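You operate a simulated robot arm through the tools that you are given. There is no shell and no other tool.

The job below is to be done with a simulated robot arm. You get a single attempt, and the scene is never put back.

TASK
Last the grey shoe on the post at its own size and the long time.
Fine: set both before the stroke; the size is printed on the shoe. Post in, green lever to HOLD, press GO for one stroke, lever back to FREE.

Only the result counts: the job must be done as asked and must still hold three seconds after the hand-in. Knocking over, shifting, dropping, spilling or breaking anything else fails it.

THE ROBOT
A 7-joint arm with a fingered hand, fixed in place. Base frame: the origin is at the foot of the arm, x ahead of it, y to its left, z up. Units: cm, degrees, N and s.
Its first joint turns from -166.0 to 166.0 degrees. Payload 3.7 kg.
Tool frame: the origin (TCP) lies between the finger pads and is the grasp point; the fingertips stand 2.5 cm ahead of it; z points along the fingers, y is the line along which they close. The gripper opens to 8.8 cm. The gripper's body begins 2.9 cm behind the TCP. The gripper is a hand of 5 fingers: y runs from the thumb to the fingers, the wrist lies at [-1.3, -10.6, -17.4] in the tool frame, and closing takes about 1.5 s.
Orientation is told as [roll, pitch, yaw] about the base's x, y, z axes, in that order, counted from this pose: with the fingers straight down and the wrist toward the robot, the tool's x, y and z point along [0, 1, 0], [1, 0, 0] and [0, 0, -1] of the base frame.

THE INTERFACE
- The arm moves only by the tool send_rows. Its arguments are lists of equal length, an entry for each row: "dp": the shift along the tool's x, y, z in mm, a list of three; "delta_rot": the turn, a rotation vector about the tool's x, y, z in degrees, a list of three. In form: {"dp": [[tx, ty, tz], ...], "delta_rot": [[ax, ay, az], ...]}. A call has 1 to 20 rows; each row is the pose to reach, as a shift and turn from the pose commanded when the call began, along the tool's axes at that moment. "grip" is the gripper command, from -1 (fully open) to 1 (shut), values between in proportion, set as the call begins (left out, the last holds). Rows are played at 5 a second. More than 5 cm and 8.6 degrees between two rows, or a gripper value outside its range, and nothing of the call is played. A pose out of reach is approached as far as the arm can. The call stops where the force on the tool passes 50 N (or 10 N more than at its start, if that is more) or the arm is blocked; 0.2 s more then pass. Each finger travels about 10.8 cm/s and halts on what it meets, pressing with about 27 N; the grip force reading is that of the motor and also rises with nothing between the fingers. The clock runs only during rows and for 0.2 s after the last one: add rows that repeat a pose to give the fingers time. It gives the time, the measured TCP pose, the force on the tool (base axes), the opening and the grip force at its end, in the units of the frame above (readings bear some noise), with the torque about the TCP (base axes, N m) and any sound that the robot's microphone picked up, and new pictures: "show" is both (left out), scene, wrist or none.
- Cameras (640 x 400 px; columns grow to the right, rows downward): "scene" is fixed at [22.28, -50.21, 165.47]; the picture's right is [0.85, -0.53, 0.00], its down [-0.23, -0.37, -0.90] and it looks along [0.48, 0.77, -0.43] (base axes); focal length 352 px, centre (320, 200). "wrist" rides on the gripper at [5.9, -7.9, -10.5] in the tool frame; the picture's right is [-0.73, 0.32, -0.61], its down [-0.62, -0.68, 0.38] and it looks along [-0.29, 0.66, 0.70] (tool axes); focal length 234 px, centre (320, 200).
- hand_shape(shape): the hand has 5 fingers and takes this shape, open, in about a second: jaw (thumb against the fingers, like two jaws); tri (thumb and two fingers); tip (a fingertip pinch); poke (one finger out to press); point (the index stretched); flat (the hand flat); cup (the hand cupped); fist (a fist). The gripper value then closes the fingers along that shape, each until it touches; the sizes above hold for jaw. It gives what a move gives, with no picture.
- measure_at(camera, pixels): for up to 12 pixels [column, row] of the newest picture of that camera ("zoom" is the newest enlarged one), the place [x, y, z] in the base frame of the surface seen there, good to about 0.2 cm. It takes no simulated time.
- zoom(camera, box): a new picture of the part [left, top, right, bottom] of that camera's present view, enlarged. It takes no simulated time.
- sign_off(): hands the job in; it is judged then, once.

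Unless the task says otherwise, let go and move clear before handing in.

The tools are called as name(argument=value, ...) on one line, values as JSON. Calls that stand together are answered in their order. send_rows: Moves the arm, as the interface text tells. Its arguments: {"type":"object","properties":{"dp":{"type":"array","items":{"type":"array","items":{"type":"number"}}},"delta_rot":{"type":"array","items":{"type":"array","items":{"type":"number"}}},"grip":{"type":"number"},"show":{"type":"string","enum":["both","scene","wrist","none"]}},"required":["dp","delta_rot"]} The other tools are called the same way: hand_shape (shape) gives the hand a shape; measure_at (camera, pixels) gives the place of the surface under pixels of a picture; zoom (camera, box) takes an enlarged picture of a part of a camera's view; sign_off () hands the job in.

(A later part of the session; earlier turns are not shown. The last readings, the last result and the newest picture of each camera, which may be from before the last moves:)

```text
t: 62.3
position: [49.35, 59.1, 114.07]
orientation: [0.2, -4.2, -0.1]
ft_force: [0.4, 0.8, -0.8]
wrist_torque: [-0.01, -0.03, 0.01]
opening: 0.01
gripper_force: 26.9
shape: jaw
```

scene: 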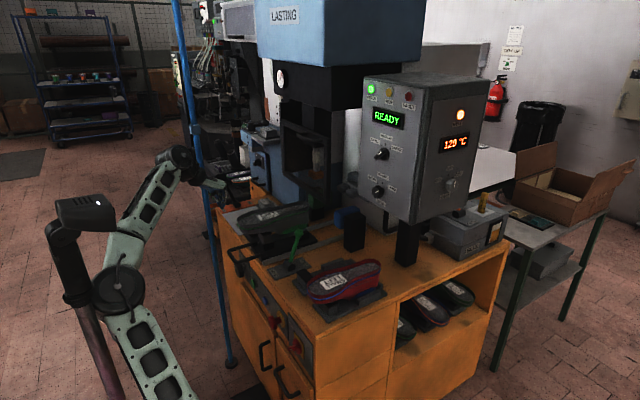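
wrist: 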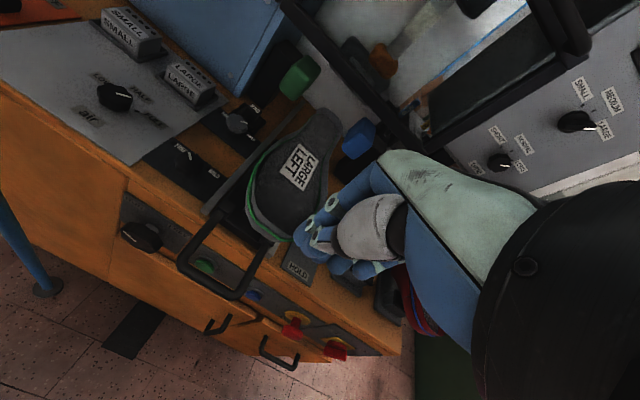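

Nice wide view; I'll zoom into the controls around the post to see which could matter.

zoom(camera="wrist", box=[40, 0, 260, 210])

zoom(camera="wrist", box=[110, 110, 330, 330])

```text
1.90 times, centred on (150, 105) of wrist
```

zoom: 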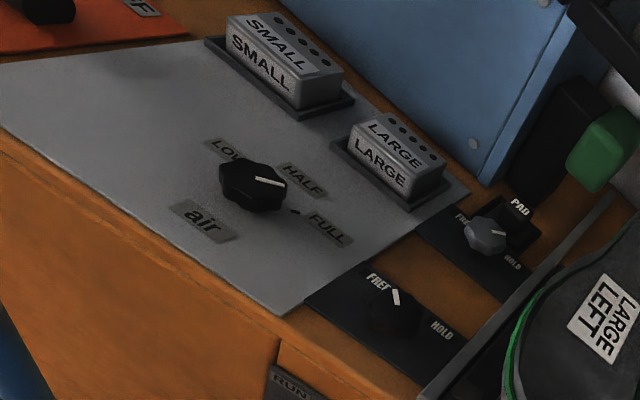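

```text
1.82 times, centred on (220, 220) of wrist
```

zoom: 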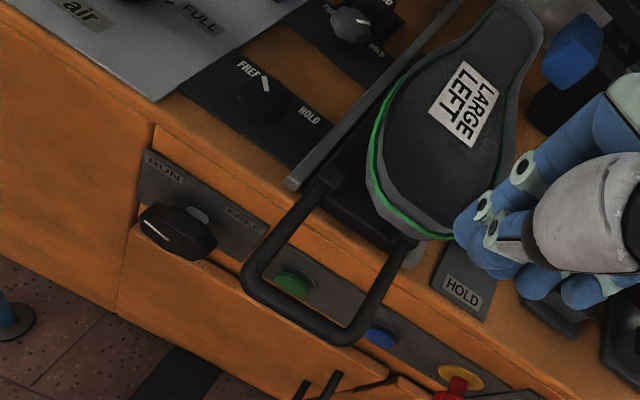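

I'll instead use yaw -90 (wrist to the left), so the arm isn't squeezed against the head stand, and push the bar with the side of the closed fingers. First rotate in place at this height.

send_rows(dp=[[0, -2, 0], [0, -4, 0], [0, -6, 0], [0, -8, 0], [0, -10, 0], [0, -12, 0], [0, -14, 0], [0, -16, 0], [0, -18, 0], [0, -20, 0], [0, -22, 0], [0, -24, 0], [0, -26, 0], [0, -26, 0]], delta_rot=[[0, 0, 7], [0, 0, 14], [0, 0, 21], [0, 0, 28], [0, 0, 35], [0, 0, 42], [0, 0, 49], [0, 0, 56], [0, 0, 63], [0, 0, 70], [0, 0, 77], [0, 0, 84], [0, 0, 90], [0, 0, 90]])

```text
t: 65.3
position: [46.03, 49.03, 101.7]
orientation: [4.6, 0.3, -89.9]
ft_force: [0.4, 0.5, -0.3]
wrist_torque: [0.03, 0.0, 0.02]
opening: 0.01
gripper_force: 27.0
shape: jaw
out of reach, approached as far as the arm can: row 6, 7, 8, 9, 10, 11, 12, 13, 14
```

scene: 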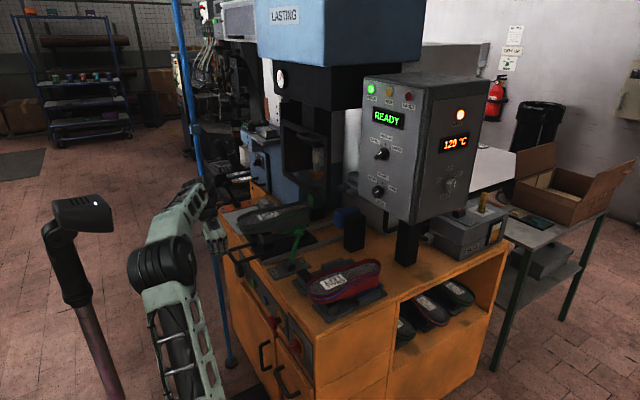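
wrist: 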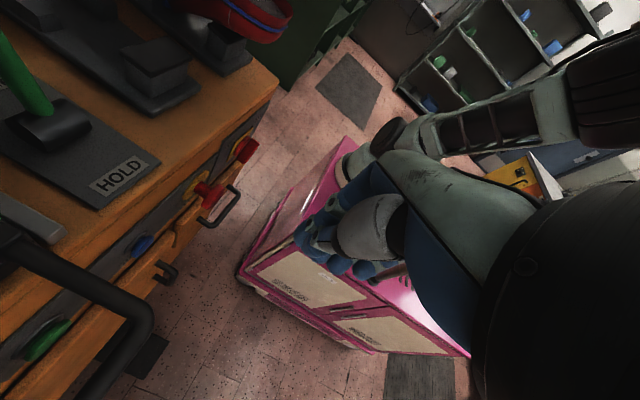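

The arm shifted to (46, 49, 101.7); low heights are within its reach, high ones are not. The hand is clear of the handle (bar at x≥51), so I'll go down and left to (45, 59, 91).

send_rows(dp=[[-2, -12, 13], [-4, -24, 26], [-6, -36, 39], [-8, -48, 52], [-10, -60, 65], [-10, -72, 78], [-10, -84, 91], [-10, -96, 104], [-10, -103, 110], [-10, -103, 110]], delta_rot=[[0, 0, 0], [0, 0, 0], [0, 0, 0], [0, 0, 0], [0, 0, 0], [0, 0, 0], [0, 0, 0], [0, 0, 0], [0, 0, 0], [0, 0, 0]])

```text
t: 67.5
position: [46.42, 58.88, 90.66]
orientation: [4.5, 0.0, -90.0]
ft_force: [0.8, 0.3, 0.1]
wrist_torque: [0.0, -0.01, 0.0]
opening: 0.03
gripper_force: 27.2
shape: jaw
```

scene: 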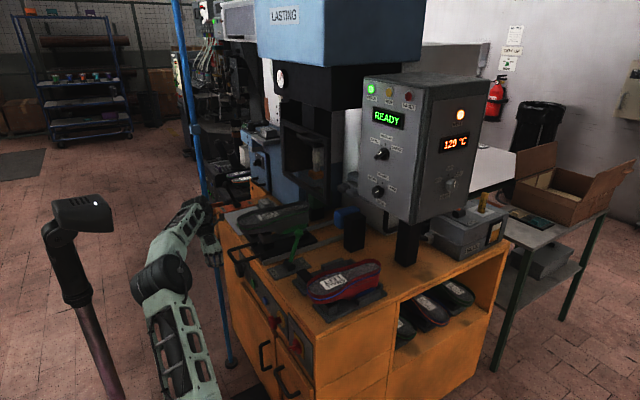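
wrist: 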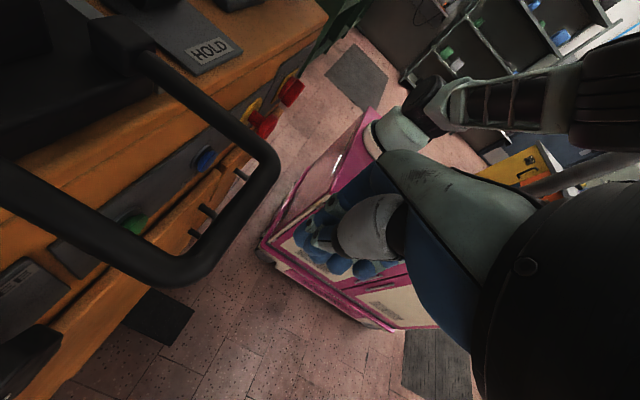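

At (46.4, 58.9, 90.7), beside the handle (bar at wrist (235,200)). I'll measure bar and fingertips here before pushing.

measure_at(camera="wrist", pixels=[[265, 170], [245, 215], [225, 245], [190, 275], [210, 110], [100, 235], [325, 205], [305, 235], [320, 250], [345, 265], [380, 270]])

zoom(camera="wrist", box=[180, 120, 420, 320])

zoom(camera="scene", box=[180, 180, 300, 290])

```text
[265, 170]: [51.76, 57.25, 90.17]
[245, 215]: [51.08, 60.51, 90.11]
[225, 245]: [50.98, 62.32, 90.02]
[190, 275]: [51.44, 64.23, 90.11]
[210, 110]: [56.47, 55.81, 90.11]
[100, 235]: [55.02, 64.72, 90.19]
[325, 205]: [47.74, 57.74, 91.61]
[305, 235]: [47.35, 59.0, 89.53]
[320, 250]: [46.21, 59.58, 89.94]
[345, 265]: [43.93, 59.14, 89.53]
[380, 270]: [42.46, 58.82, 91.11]
```

```text
2.00 times, centred on (300, 220) of wrist
```

zoom: 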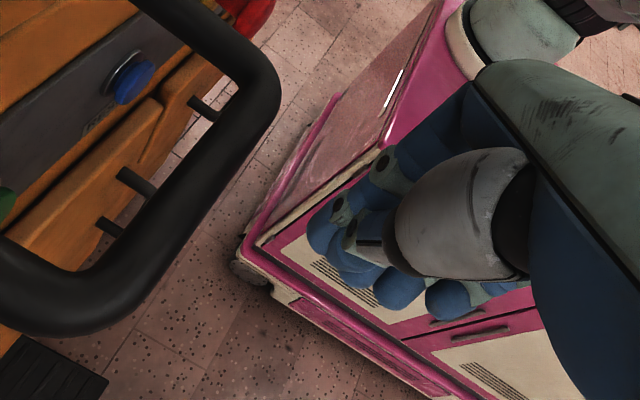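

```text
3.64 times, centred on (240, 235) of scene
```

zoom: 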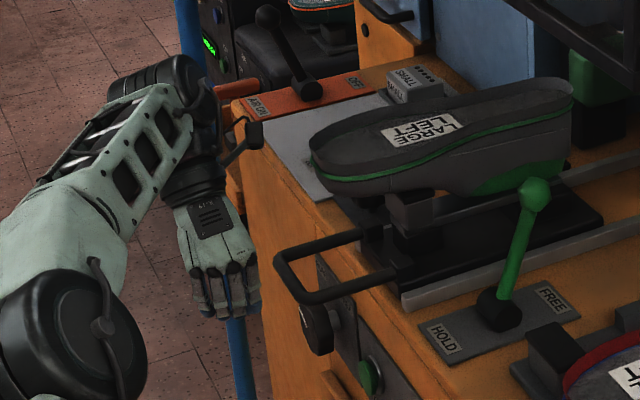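

The wrist camera bracket (scene ≈(219,215)) leads the hand in +x, so I must check its clearance to the shoe end before pushing.

measure_at(camera="zoom", pixels=[[245, 125], [255, 140], [235, 160], [262, 130], [312, 155], [320, 135], [345, 110], [380, 98], [330, 185], [350, 190], [250, 110], [228, 130]])

```text
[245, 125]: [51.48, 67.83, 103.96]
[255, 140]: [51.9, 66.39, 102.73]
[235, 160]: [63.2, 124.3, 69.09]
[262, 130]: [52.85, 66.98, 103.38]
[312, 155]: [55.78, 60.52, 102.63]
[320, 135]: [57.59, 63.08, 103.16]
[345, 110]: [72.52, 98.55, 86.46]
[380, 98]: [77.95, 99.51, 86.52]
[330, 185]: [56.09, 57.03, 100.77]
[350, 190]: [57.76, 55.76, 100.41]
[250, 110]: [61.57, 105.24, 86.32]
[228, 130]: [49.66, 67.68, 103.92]
```

Bracket (x≤53, y≥66.4) will stay about 2 cm from the shoe end; I'll shift 2 cm left for more clearance, then push +x in small steps while watching force.

send_rows(dp=[[0, -10, 0], [0, -18, 0], [10, -18, 0], [20, -18, 0], [27, -18, 0], [34, -18, 0], [41, -18, 0], [48, -18, 0], [55, -18, 0], [62, -18, 0], [62, -18, 0]], delta_rot=[[0, 0, 0], [0, 0, 0], [0, 0, 0], [0, 0, 0], [0, 0, 0], [0, 0, 0], [0, 0, 0], [0, 0, 0], [0, 0, 0], [0, 0, 0], [0, 0, 0]])

zoom(camera="scene", box=[180, 180, 320, 300])

```text
t: 69.9
position: [52.33, 59.02, 90.06]
orientation: [4.5, 0.4, -89.9]
ft_force: [0.3, -0.4, 0.4]
wrist_torque: [0.0, -0.04, -0.01]
opening: 0.03
gripper_force: 27.5
shape: jaw
out of reach, approached as far as the arm can: row 1, 2, 3, 4, 5, 6, 7, 8, 9, 10, 11
```

scene: 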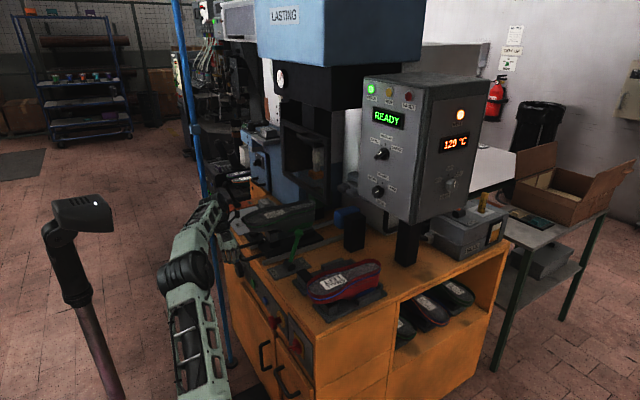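
wrist: 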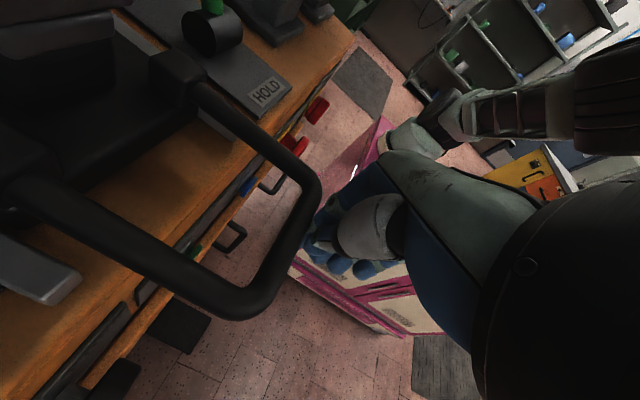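

```text
3.33 times, centred on (250, 240) of scene
```

zoom: 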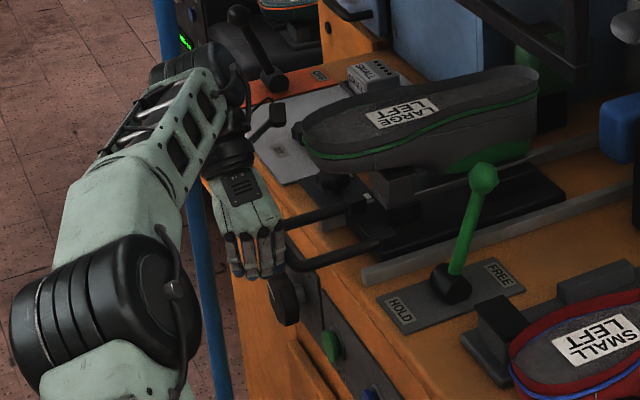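

The carriage appears to be moving (handle now closer to the table). I'll measure the handle, shoe end, and bracket clearance.

measure_at(camera="zoom", pixels=[[296, 135], [300, 155], [320, 115], [278, 110], [270, 128], [285, 125], [330, 212], [360, 252], [285, 222]])

measure_at(camera="wrist", pixels=[[305, 215], [275, 270], [250, 300], [315, 190]])

```text
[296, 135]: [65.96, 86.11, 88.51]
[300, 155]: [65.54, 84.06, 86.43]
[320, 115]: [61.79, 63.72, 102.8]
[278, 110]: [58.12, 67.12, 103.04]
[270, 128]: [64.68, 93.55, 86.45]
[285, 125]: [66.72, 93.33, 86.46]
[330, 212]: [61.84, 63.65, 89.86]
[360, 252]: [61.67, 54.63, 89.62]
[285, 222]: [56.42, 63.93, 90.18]
```

```text
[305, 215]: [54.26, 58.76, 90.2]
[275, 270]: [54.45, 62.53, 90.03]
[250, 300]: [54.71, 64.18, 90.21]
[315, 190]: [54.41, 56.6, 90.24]
```

Bar is now at x≈54.3 — the carriage slid 3 cm with negligible force, bracket clearance unchanged (~3 cm). Continue pushing.

send_rows(dp=[[8, 0, 0], [16, 0, 0], [24, 0, 0], [32, 0, 0], [40, 0, 0], [48, 0, 0], [56, 0, 0], [64, 0, 0], [72, 0, 0], [80, 0, 0], [80, 0, 0]], delta_rot=[[0, 0, 0], [0, 0, 0], [0, 0, 0], [0, 0, 0], [0, 0, 0], [0, 0, 0], [0, 0, 0], [0, 0, 0], [0, 0, 0], [0, 0, 0], [0, 0, 0]])

zoom(camera="scene", box=[200, 170, 360, 300])

```text
t: 72.3
position: [59.93, 57.57, 89.83]
orientation: [4.6, 0.5, -89.9]
ft_force: [-0.3, 0.0, -0.1]
wrist_torque: [-0.01, -0.03, -0.04]
opening: 0.0
gripper_force: 27.3
shape: jaw
out of reach, approached as far as the arm can: row 2, 3, 4, 5, 6, 7, 8, 9, 10, 11
```

scene: 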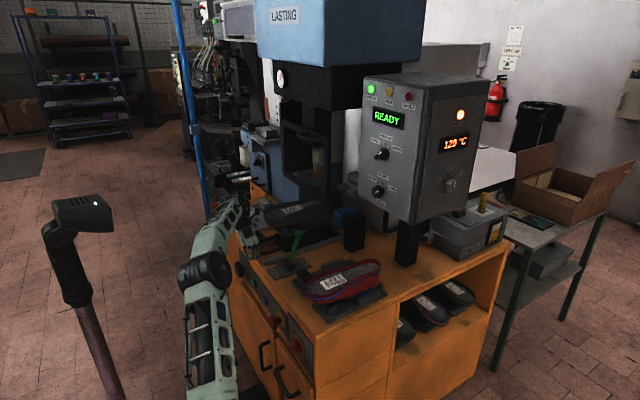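
wrist: 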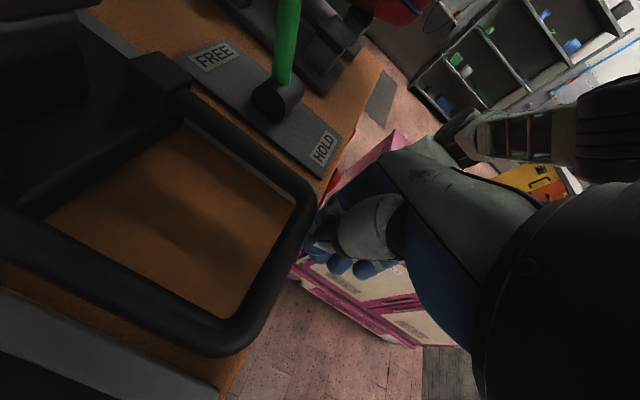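

```text
3.08 times, centred on (280, 235) of scene
```

zoom: 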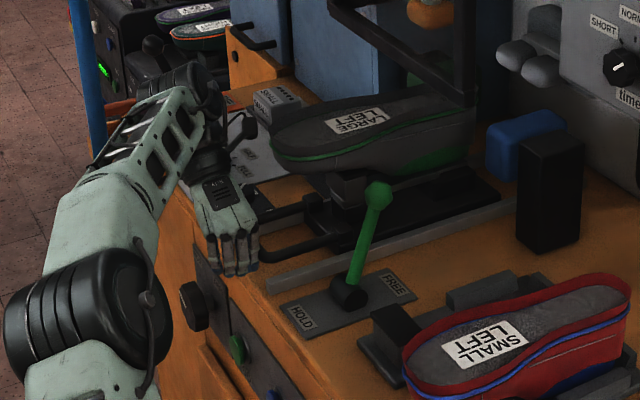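

Pushed to bar x≈62, but with the wrist on the left I'm nearing the reach limit. I'll back off, yaw to 0 (wrist behind) and continue pushing from there.

send_rows(dp=[[-15, 0, 0], [-30, 0, -5], [-45, 0, -10], [-45, -2, -10], [-45, -4, -10], [-45, -6, -10], [-45, -8, -10], [-45, -10, -10], [-45, -12, -10], [-45, -14, -10], [-45, -16, -10], [-45, -18, -10], [-45, -20, -10], [-45, -20, -10], [-45, -20, -10], [-45, -20, -10]], delta_rot=[[0, 0, 0], [0, 0, 0], [0, 0, 0], [0, 0, -8], [0, 0, -16], [0, 0, -24], [0, 0, -32], [0, 0, -40], [0, 0, -48], [0, 0, -56], [0, 0, -64], [0, 0, -72], [0, 0, -80], [0, 0, -88], [0, 0, -90], [0, 0, -90]])

```text
t: 75.9
position: [58.19, 58.83, 89.44]
orientation: [-0.8, -4.6, -1.8]
ft_force: [-0.5, 0.2, 1.0]
wrist_torque: [-0.01, 0.01, 0.0]
opening: 0.02
gripper_force: 27.0
shape: jaw
stopped in row 16: the arm was blocked; the commanded pose is now the measured one
```

scene: 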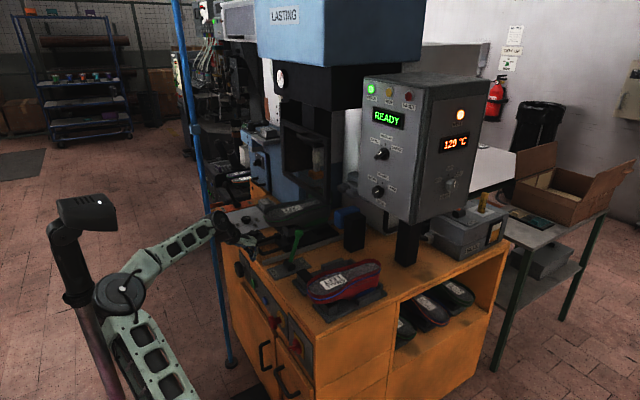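
wrist: 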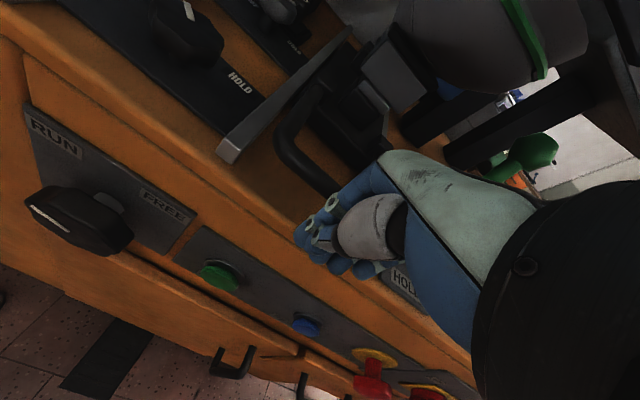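

Now yaw≈0 at (58.2, 58.8, 89.4), right behind the bar. I'll lift 1 cm (so fingertips clear the table edge), tilt slightly and push forward.

send_rows(dp=[[0, 0, -6], [0, 0, -11], [0, 5, -11], [0, 12, -11], [0, 20, -11], [0, 28, -11], [0, 36, -11], [0, 44, -11], [0, 52, -11], [0, 60, -11], [0, 60, -11]], delta_rot=[[0, 0, 0.5], [-1, 0, 1], [-2, 0, 1], [-4, 0, 1], [-6, 0, 1], [-8, 0, 1], [-10, 0, 1], [-10, 0, 1], [-10, 0, 1], [-10, 0, 1], [-10, 0, 1]])

zoom(camera="scene", box=[200, 160, 360, 290])

```text
t: 78.3
position: [62.83, 58.8, 91.77]
orientation: [-0.2, -14.9, -2.1]
ft_force: [0.2, 0.2, -0.4]
wrist_torque: [-0.02, 0.01, 0.03]
opening: 0.01
gripper_force: 27.1
shape: jaw
```

scene: 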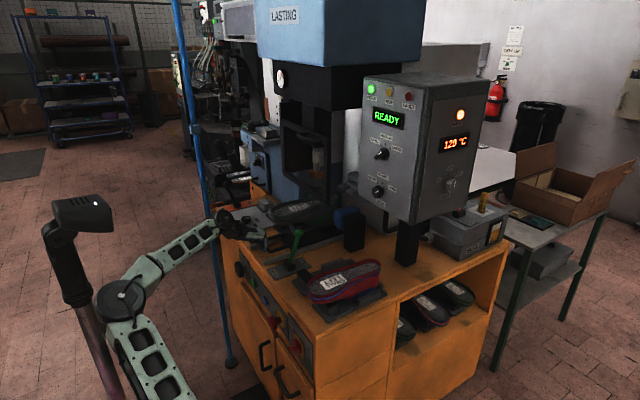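
wrist: 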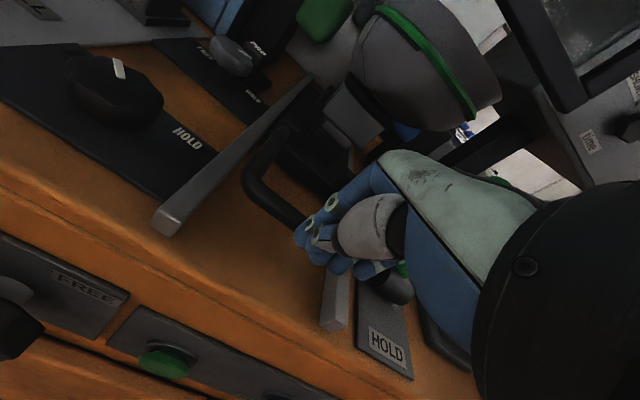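

```text
3.08 times, centred on (280, 225) of scene
```

zoom: 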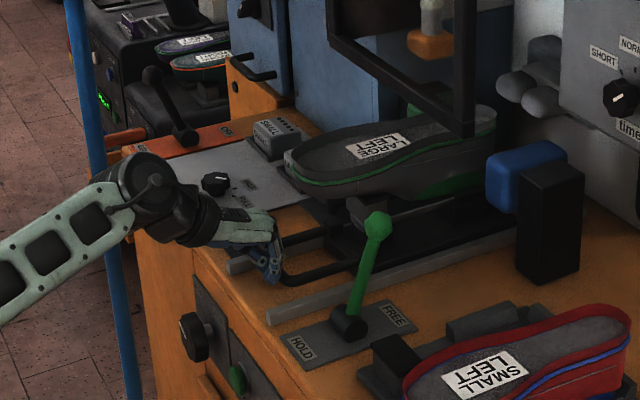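

Carriage is advancing without resistance. My fingertips (z≈89.4) are only touching the top half of the bar, so I'll back off slightly, lower 1 cm, and measure the bar.

measure_at(camera="wrist", pixels=[[275, 205], [255, 180], [290, 215], [300, 140], [310, 225], [180, 215], [335, 310]])

send_rows(dp=[[0, -6, 0], [0, -8, 5], [0, -8, 10], [0, -8, 10]], delta_rot=[[0, 0, 0], [0, 0, 0], [0, 0, 0], [0, 0, 0]], show="none")

```text
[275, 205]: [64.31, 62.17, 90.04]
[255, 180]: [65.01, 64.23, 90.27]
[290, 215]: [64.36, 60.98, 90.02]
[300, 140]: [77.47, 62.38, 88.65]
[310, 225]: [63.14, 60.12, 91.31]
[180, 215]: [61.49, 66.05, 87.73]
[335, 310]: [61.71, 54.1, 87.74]
```

```text
t: 79.3
position: [62.46, 58.83, 90.65]
orientation: [-0.2, -14.7, -2.2]
ft_force: [-0.7, -0.6, 1.4]
wrist_torque: [0.01, -0.01, -0.01]
opening: 0.0
gripper_force: 26.6
shape: jaw
```

Bar at x≈64.3 (13 cm travelled). Continue pushing straight +x, 10 cm more in small steps.

send_rows(dp=[[0, 9.7, 2.5], [0, 19.3, 5], [0, 29, 7.6], [0, 38.6, 10.1], [0, 48.3, 12.7], [0, 58, 15.2], [0, 67.6, 17.8], [0, 77.3, 20.3], [0, 87, 22.8], [0, 96.6, 25.4], [0, 96.6, 25.4]], delta_rot=[[0, 0, 0], [0, 0, 0], [0, 0, 0], [0, 0, 0], [0, 0, 0], [0, 0, 0], [0, 0, 0], [0, 0, 0], [0, 0, 0], [0, 0, 0], [0, 0, 0]])

zoom(camera="scene", box=[220, 120, 380, 280])

```text
t: 80.5
position: [66.04, 59.01, 90.49]
orientation: [-0.2, -14.4, -1.7]
ft_force: [-38.2, -15.1, 11.0]
wrist_torque: [-0.2, 0.25, -0.33]
opening: 0.0
gripper_force: 26.8
shape: jaw
stopped in row 5: the force on the tool passed its limit at 57 N (the readings are from after the stop); the commanded pose is now the measured one
```

scene: 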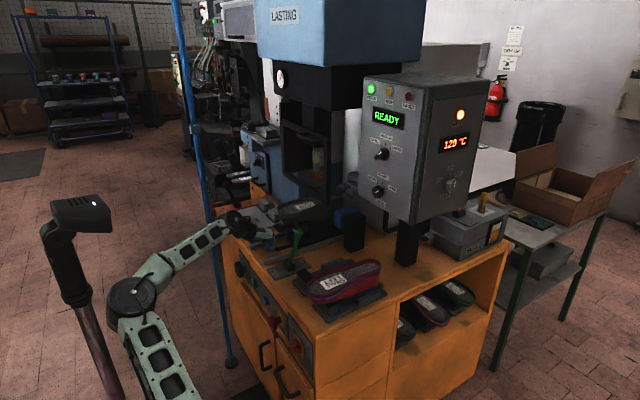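
wrist: 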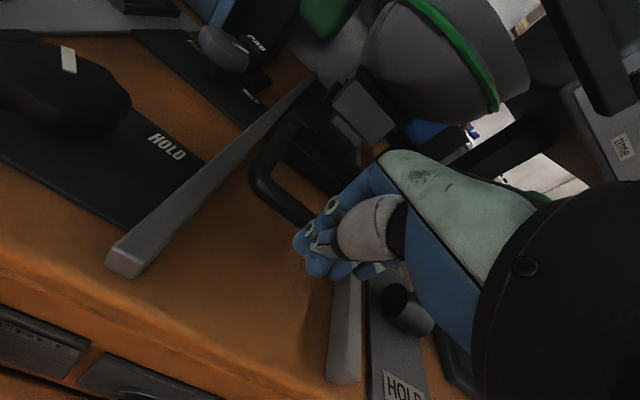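

```text
2.50 times, centred on (300, 200) of scene
```

zoom: 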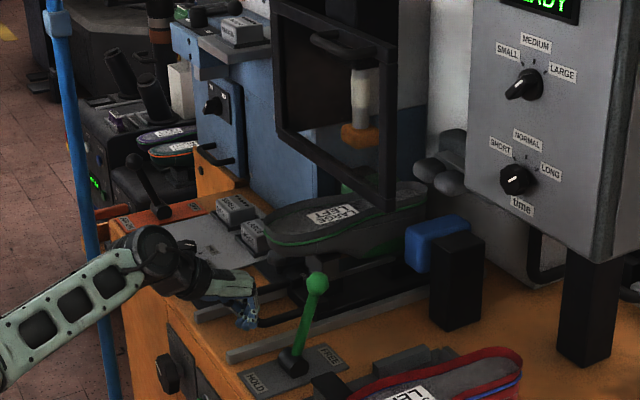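

Force rose at TCP x=66: either the end stop or something is in the way (the hanging guard frame near (390,200) in zoom). I'll measure the bar, shoe's far end and the guard frame.

measure_at(camera="zoom", pixels=[[264, 325], [425, 195], [428, 185], [388, 205], [385, 180], [280, 130], [330, 175], [400, 220], [345, 190], [270, 240], [420, 250], [395, 100]])

measure_at(camera="wrist", pixels=[[280, 200], [265, 180], [290, 212], [590, 80], [625, 105], [490, 100], [545, 20]])

```text
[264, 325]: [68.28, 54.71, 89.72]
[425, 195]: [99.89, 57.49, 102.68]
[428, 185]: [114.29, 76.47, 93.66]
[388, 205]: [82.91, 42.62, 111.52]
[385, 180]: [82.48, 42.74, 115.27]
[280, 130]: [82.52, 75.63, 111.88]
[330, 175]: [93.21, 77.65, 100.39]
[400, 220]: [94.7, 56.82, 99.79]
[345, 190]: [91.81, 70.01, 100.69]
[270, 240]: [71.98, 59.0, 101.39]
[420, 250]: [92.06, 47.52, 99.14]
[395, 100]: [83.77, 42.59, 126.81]
```

```text
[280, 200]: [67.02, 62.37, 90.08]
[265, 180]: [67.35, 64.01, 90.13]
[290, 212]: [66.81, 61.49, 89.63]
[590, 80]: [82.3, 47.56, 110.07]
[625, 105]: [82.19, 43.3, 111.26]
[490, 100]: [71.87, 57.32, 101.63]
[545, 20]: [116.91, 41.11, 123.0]
```

Bar is at x≈67 after ~16 cm of travel; the guard's bottom is at z≈111, above the shoe (z≈103), so this is likely the end stop. I'll relax and push once more gently to confirm it doesn't move further.

send_rows(dp=[[0, -5, 0], [0, -10, 0], [0, -10, 0], [0, -5, 0], [0, 0, 0], [0, 5, 1], [0, 9, 2], [0, 12, 3], [0, 15, 4]], delta_rot=[[0, 0, 0], [0, 0, 0], [0, 0, 0], [0, 0, 0], [0, 0, 0], [0, 0, 0], [0, 0, 0], [0, 0, 0], [0, 0, 0]])

measure_at(camera="wrist", pixels=[[280, 200], [265, 180], [290, 212], [300, 130]])

```text
t: 81.9
position: [66.18, 59.16, 90.49]
orientation: [-0.3, -14.2, -1.4]
ft_force: [-34.9, -13.0, 8.0]
wrist_torque: [-0.18, 0.21, -0.31]
opening: 0.0
gripper_force: 27.2
shape: jaw
stopped in row 6: the force on the tool passed its limit at 55 N (the readings are from after the stop); the commanded pose is now the measured one
```

scene: 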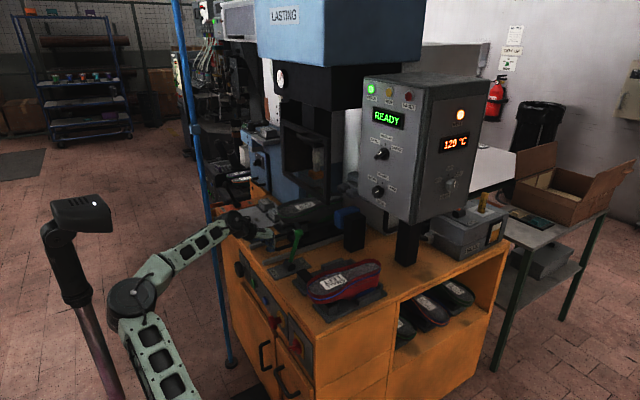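
wrist: 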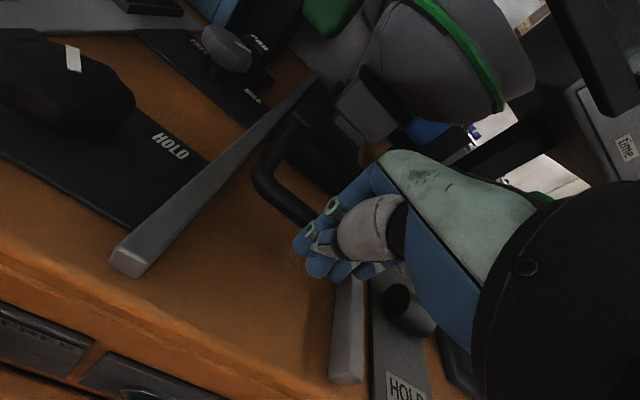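

```text
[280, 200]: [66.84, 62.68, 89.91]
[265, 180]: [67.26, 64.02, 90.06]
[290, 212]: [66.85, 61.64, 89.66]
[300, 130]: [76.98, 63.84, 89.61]
```

The bar stays at x≈67, so the post is fully in. Next the green lever (ball at about (72, 46.5, 101)): I'll back off, rise, and come above it with yaw 0 and half-open hand.

send_rows(dp=[[0, -10, -3], [0, -19, -5], [0, -14, -27], [0, -8, -50], [0, -3, -72], [0, 3, -95], [0, 8, -117], [0, 14, -139], [0, 19, -158], [-20, 25, -179], [-45, 35, -177], [-70, 45, -175], [-95, 55, -172], [-120, 65, -170], [-127, 78, -166], [-127, 81, -165], [-127, 81, -165]], delta_rot=[[0, 0, 0], [0, 0, 0], [0, 0, 0], [0, 0, 0], [0, 0, 0], [2, 0, 0], [4, 0, 0], [6, 0, 0], [8, 0, 0], [10, 0, 0], [12, 0, 0], [14, 0, -1], [14, 0, -1], [14, 0, -1], [14, 0, -1], [14, 0, -1], [14, 0, -1]], grip=-0.4)

```text
t: 85.5
position: [70.06, 46.3, 108.29]
orientation: [-0.3, -0.2, -0.6]
ft_force: [-0.2, 0.1, 0.4]
wrist_torque: [0.02, 0.01, 0.03]
opening: 6.1
gripper_force: 0.0
shape: jaw
```

scene: 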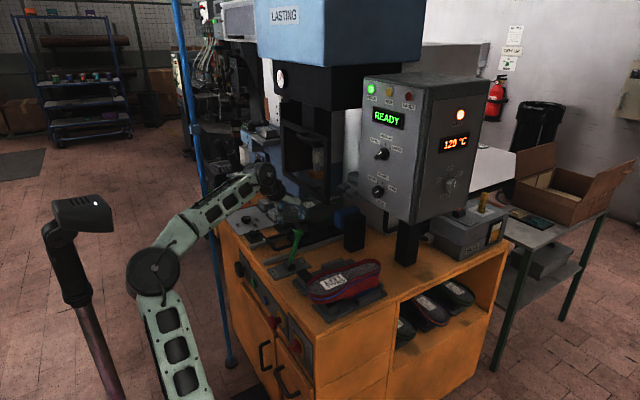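
wrist: 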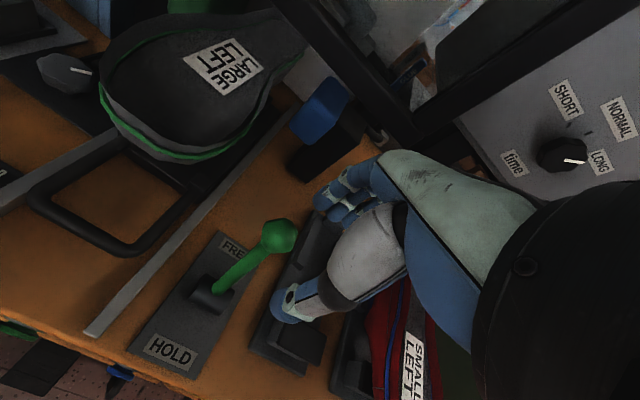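

Hand is above the lever zone at (70, 46.3, 108.3). I'll measure the lever ball, shaft and fingertips.

measure_at(camera="wrist", pixels=[[278, 235], [268, 225], [292, 240], [250, 260], [220, 288], [205, 295], [285, 305], [325, 200], [340, 215], [170, 352], [232, 245], [300, 300]])

zoom(camera="wrist", box=[140, 140, 400, 380])

zoom(camera="scene", box=[240, 170, 360, 290])

```text
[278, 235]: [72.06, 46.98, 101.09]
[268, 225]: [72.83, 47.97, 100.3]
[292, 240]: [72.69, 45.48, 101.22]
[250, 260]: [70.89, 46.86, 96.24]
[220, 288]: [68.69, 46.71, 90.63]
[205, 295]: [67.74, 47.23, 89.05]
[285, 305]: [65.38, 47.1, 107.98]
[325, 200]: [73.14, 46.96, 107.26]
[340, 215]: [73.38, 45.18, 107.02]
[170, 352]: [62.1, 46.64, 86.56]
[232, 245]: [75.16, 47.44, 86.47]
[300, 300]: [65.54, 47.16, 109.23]
```

```text
1.67 times, centred on (270, 260) of wrist
```

zoom: 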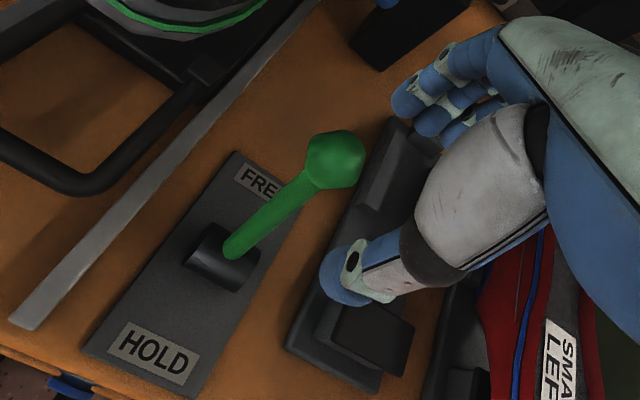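

```text
3.33 times, centred on (300, 230) of scene
```

zoom: 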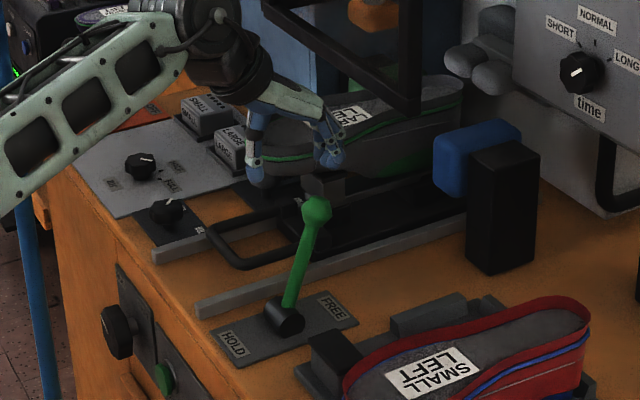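

Ball centre ≈(72.7, 46.6, 100), pivot ≈(68.3, 46.7, 88), i.e. leaning 20° to FREE. I'll centre over the ball and lower so the fingers straddle it.

send_rows(dp=[[1, 9, 0], [3, 18, 0], [3, 26, 0], [3, 26, 15], [3, 26, 30], [3, 26, 45], [3, 26, 60], [3, 26, 72], [3, 26, 80], [3, 26, 80]], delta_rot=[[0, 0, 0], [0, 0, 0], [0, 0, 0], [0, 0, 0], [0, 0, 0], [0, 0, 0], [0, 0, 0], [0, 0, 0], [0, 0, 0], [0, 0, 0]])

zoom(camera="wrist", box=[180, 120, 420, 360])

zoom(camera="scene", box=[240, 170, 360, 290])

```text
t: 87.7
position: [72.48, 46.69, 100.33]
orientation: [-0.3, -0.2, -0.6]
ft_force: [-0.3, -0.6, 1.2]
wrist_torque: [0.01, 0.01, -0.05]
opening: 6.15
gripper_force: 0.0
shape: jaw
```

scene: 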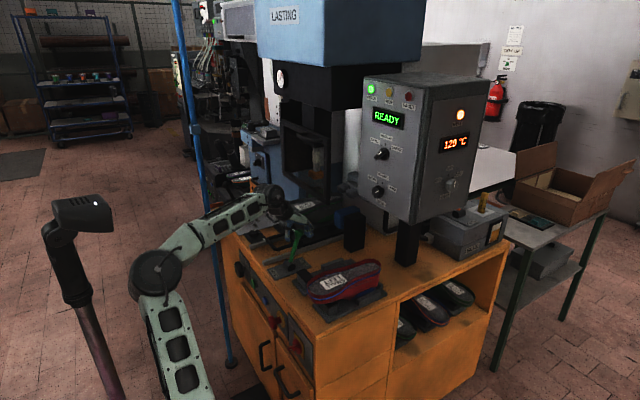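
wrist: 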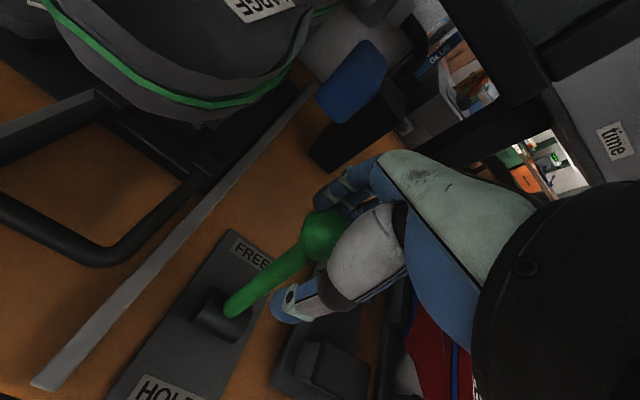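

```text
1.67 times, centred on (300, 240) of wrist
```

zoom: 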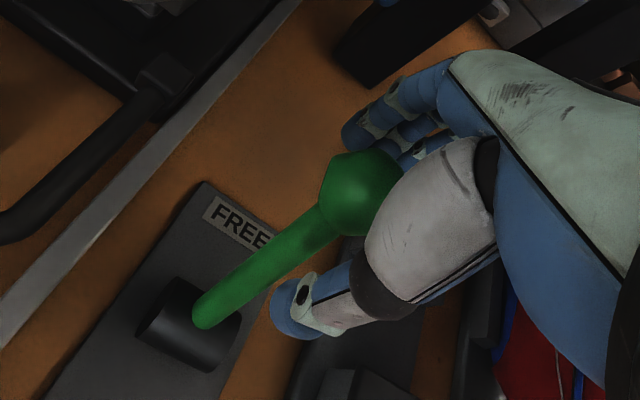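

```text
3.33 times, centred on (300, 230) of scene
```

zoom: 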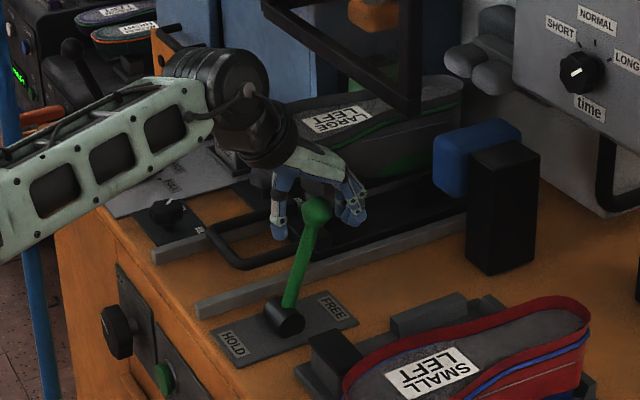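

The ball is between thumb and fingers. Close on it.

send_rows(dp=[[0, 0, 0], [0, 0, 0], [0, 0, 0], [0, 0, 0], [0, 0, 0], [0, 0, 0], [0, 0, 0]], delta_rot=[[0, 0, 0], [0, 0, 0], [0, 0, 0], [0, 0, 0], [0, 0, 0], [0, 0, 0], [0, 0, 0]], grip=1, show="wrist")

zoom(camera="scene", box=[240, 170, 360, 290])

```text
t: 89.3
position: [72.41, 46.71, 100.32]
orientation: [-0.4, -0.2, -0.5]
ft_force: [-7.4, 0.4, -6.8]
wrist_torque: [0.02, 0.42, -0.05]
opening: 1.84
gripper_force: 26.9
shape: jaw
```

wrist: 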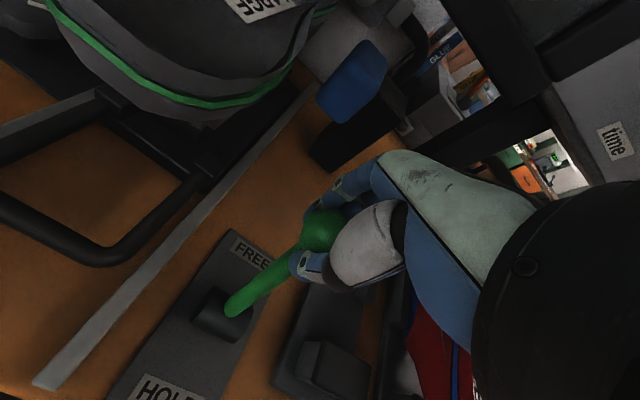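

```text
3.33 times, centred on (300, 230) of scene
```

zoom: 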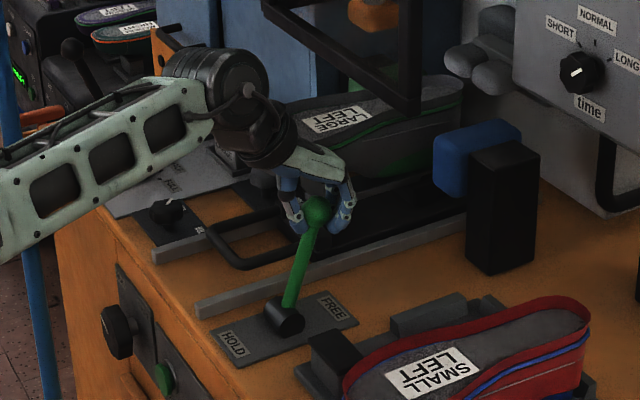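

Gripped at the ball's neck (opening 1.84). Now swing the lever along its arc toward HOLD (-x).

send_rows(dp=[[0, -8, -2], [0, -16, -4], [0, -24, -6], [0, -33, -7], [0, -44, -8], [0, -55, -7], [0, -66, -6], [0, -77, -3], [0, -86, 0], [0, -86, 0]], delta_rot=[[0, 0, 0], [0, 0, 0], [0, 0, 0], [0, 0, 0], [0, 0, 0], [0, 0, 0], [0, 0, 0], [0, 0, 0], [0, 0, 0], [0, 0, 0]])

zoom(camera="scene", box=[240, 170, 360, 290])

```text
t: 91.5
position: [64.0, 46.69, 100.38]
orientation: [-0.4, -0.3, -0.7]
ft_force: [10.4, -2.2, -10.4]
wrist_torque: [-0.12, -1.01, 0.01]
opening: 1.86
gripper_force: 26.9
shape: jaw
```

scene: 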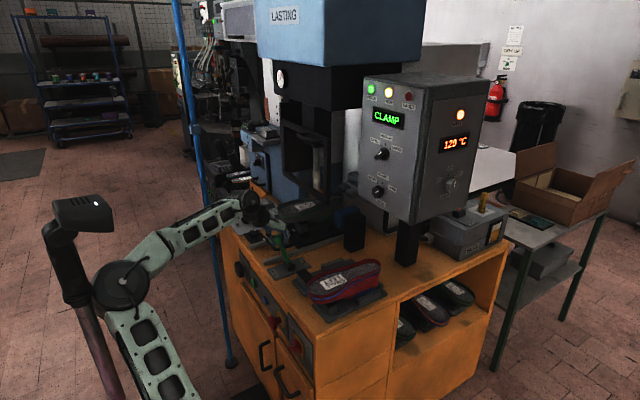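
wrist: 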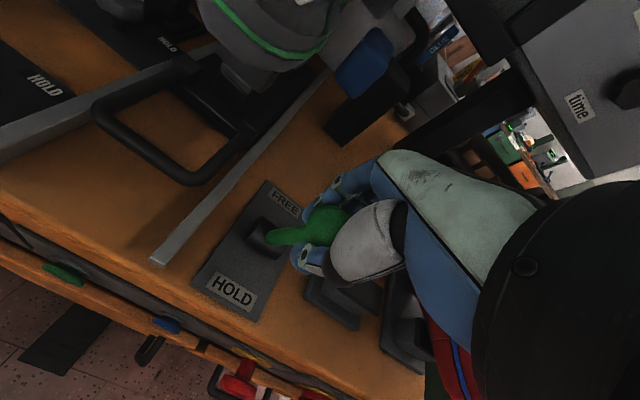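

```text
3.33 times, centred on (300, 230) of scene
```

zoom: 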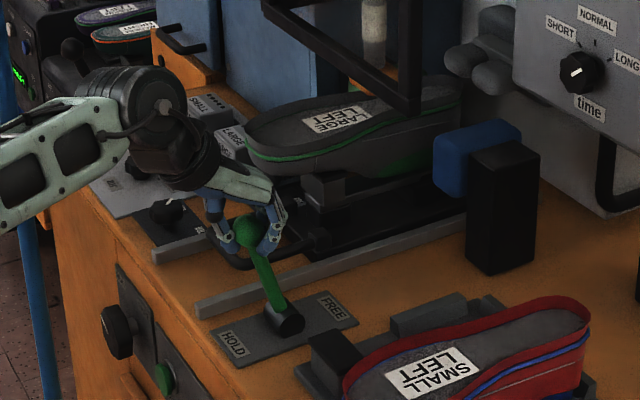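

The display now reads "CLAMP" – the lever is at HOLD. I'll open the hand, rise, and verify the lever stays.

send_rows(dp=[[0, 0, 0], [0, 0, 0], [0, 0, 0], [0, 0, 0], [0, 0, 0], [0, 0, 0], [0, 0, -15], [0, 0, -30], [0, 0, -45], [0, 0, -60], [0, 0, -75], [0, 0, -90], [0, 0, -90]], delta_rot=[[0, 0, 0], [0, 0, 0], [0, 0, 0], [0, 0, 0], [0, 0, 0], [0, 0, 0], [0, 0, 0], [0, 0, 0], [0, 0, 0], [0, 0, 0], [0, 0, 0], [0, 0, 0], [0, 0, 0]], grip=-0.4)

zoom(camera="scene", box=[350, 70, 450, 210])

zoom(camera="scene", box=[220, 190, 360, 330])

```text
t: 94.3
position: [63.87, 46.79, 109.49]
orientation: [-0.4, -0.2, -0.7]
ft_force: [0.0, 0.2, -0.4]
wrist_torque: [-0.01, 0.01, -0.03]
opening: 6.13
gripper_force: 0.0
shape: jaw
```

scene: 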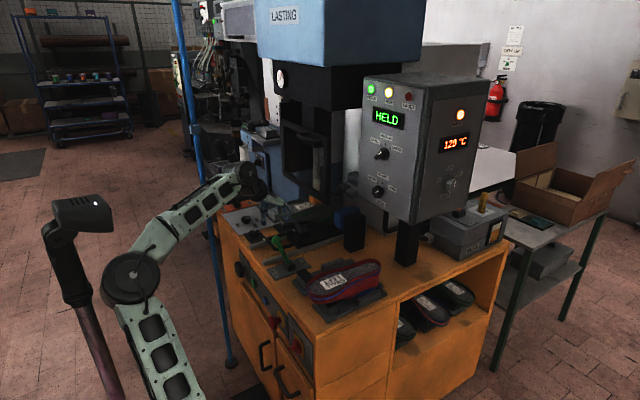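
wrist: 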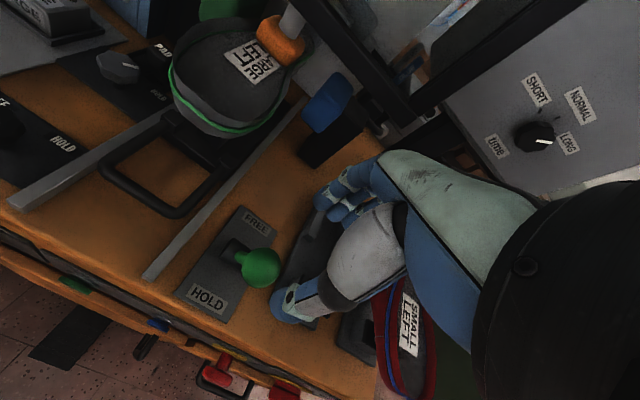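

```text
2.86 times, centred on (400, 140) of scene
```

zoom: 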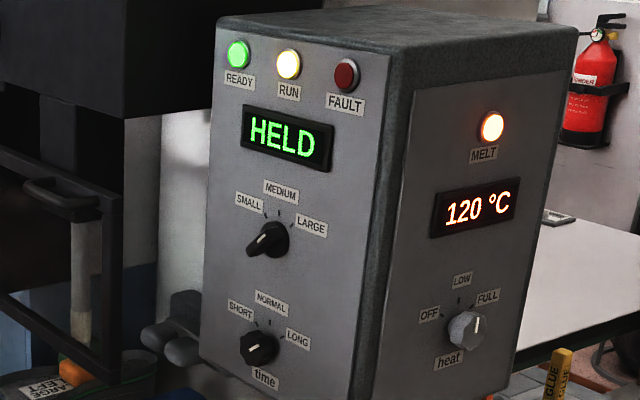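

```text
2.86 times, centred on (290, 260) of scene
```

zoom: 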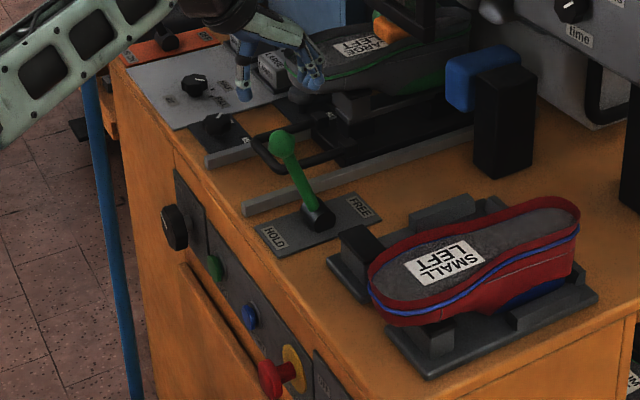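

Display reads "HELD", RUN lamp is lit, the lever stays at HOLD and the toe pad has come down. Now to press GO (green button near (58.6, 59.4, 75.7) on the front face): I'll retreat in front of the cabinet with yaw -90.

send_rows(dp=[[0, -12, -5], [0, -24, -5], [0, -36, -5], [2, -48, -5], [4, -60, -5], [8, -72, -5], [12, -84, -5], [16, -96, -5], [20, -108, -3], [24, -120, 0], [28, -130, 5], [30, -140, 10], [32, -150, 15], [32, -155, 20], [32, -160, 25], [32, -160, 30], [32, -160, 30]], delta_rot=[[0, 0, 0], [0, 0, 6], [0, 0, 12], [0, 0, 18], [0, 0, 24], [0, 0, 30], [0, 0, 36], [0, 0, 42], [0, 0, 48], [0, 0, 54], [0, 0, 60], [0, 0, 66], [0, 0, 72], [0, 0, 78], [0, 0, 84], [0, 0, 90], [0, 0, 90]])

```text
t: 97.9
position: [47.75, 46.61, 101.56]
orientation: [0.4, -0.1, -90.6]
ft_force: [-0.1, 0.8, -0.6]
wrist_torque: [0.01, 0.02, -0.03]
opening: 6.17
gripper_force: 0.2
shape: jaw
out of reach, approached as far as the arm can: row 13, 14, 15, 16, 17
```

scene: 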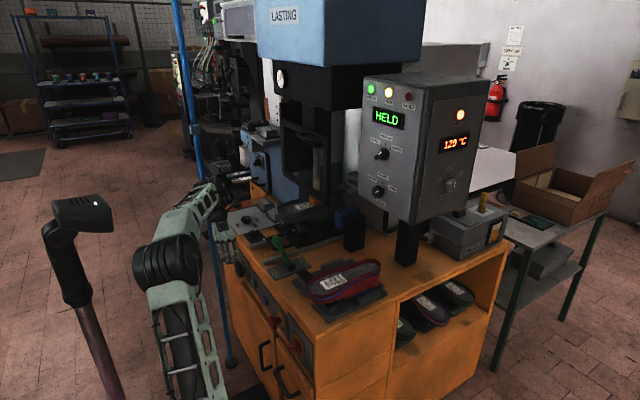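
wrist: 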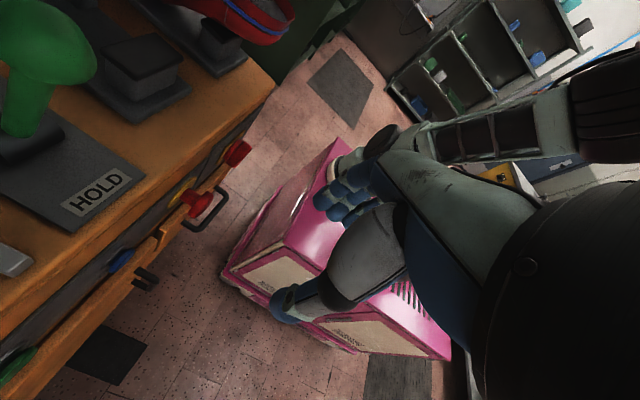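

Now tilt the fingers up to 60° forward while lowering in front of the cabinet to about (48, 55, 82).

send_rows(dp=[[0, -6, 16], [0, -13, 32], [0, -20, 48], [0, -26, 64], [0, -33, 80], [0, -40, 97], [0, -46, 114], [0, -53, 130], [0, -60, 147], [0, -66, 163], [0, -73, 180], [0, -80, 195], [0, -80, 195]], delta_rot=[[0, 5, 0], [0, 10, 0], [0, 15, 0], [0, 20, 0], [0, 25, 0], [0, 30, 0], [0, 35, 0], [0, 40, 0], [0, 45, 0], [0, 50, 0], [0, 55, 0], [0, 60, 0], [0, 60, 0]])

```text
t: 99.8
position: [57.36, 47.68, 88.64]
orientation: [40.6, 0.5, -99.5]
ft_force: [0.8, 0.1, -0.3]
wrist_torque: [0.0, 0.0, 0.01]
opening: 6.15
gripper_force: 0.0
shape: jaw
stopped in row 9: the arm was blocked; the commanded pose is now the measured one
```

scene: 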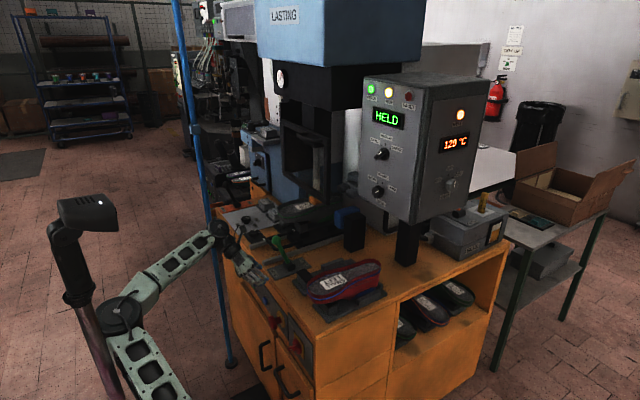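
wrist: 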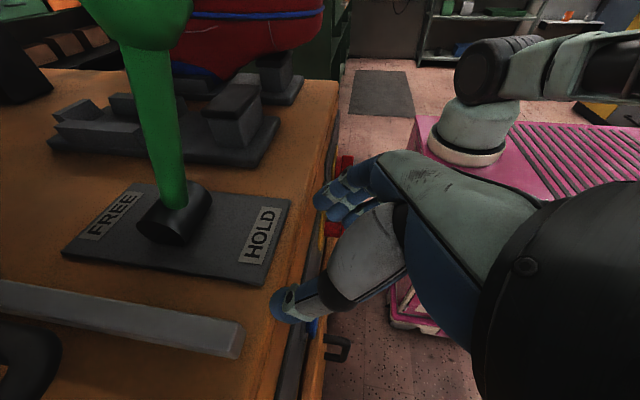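

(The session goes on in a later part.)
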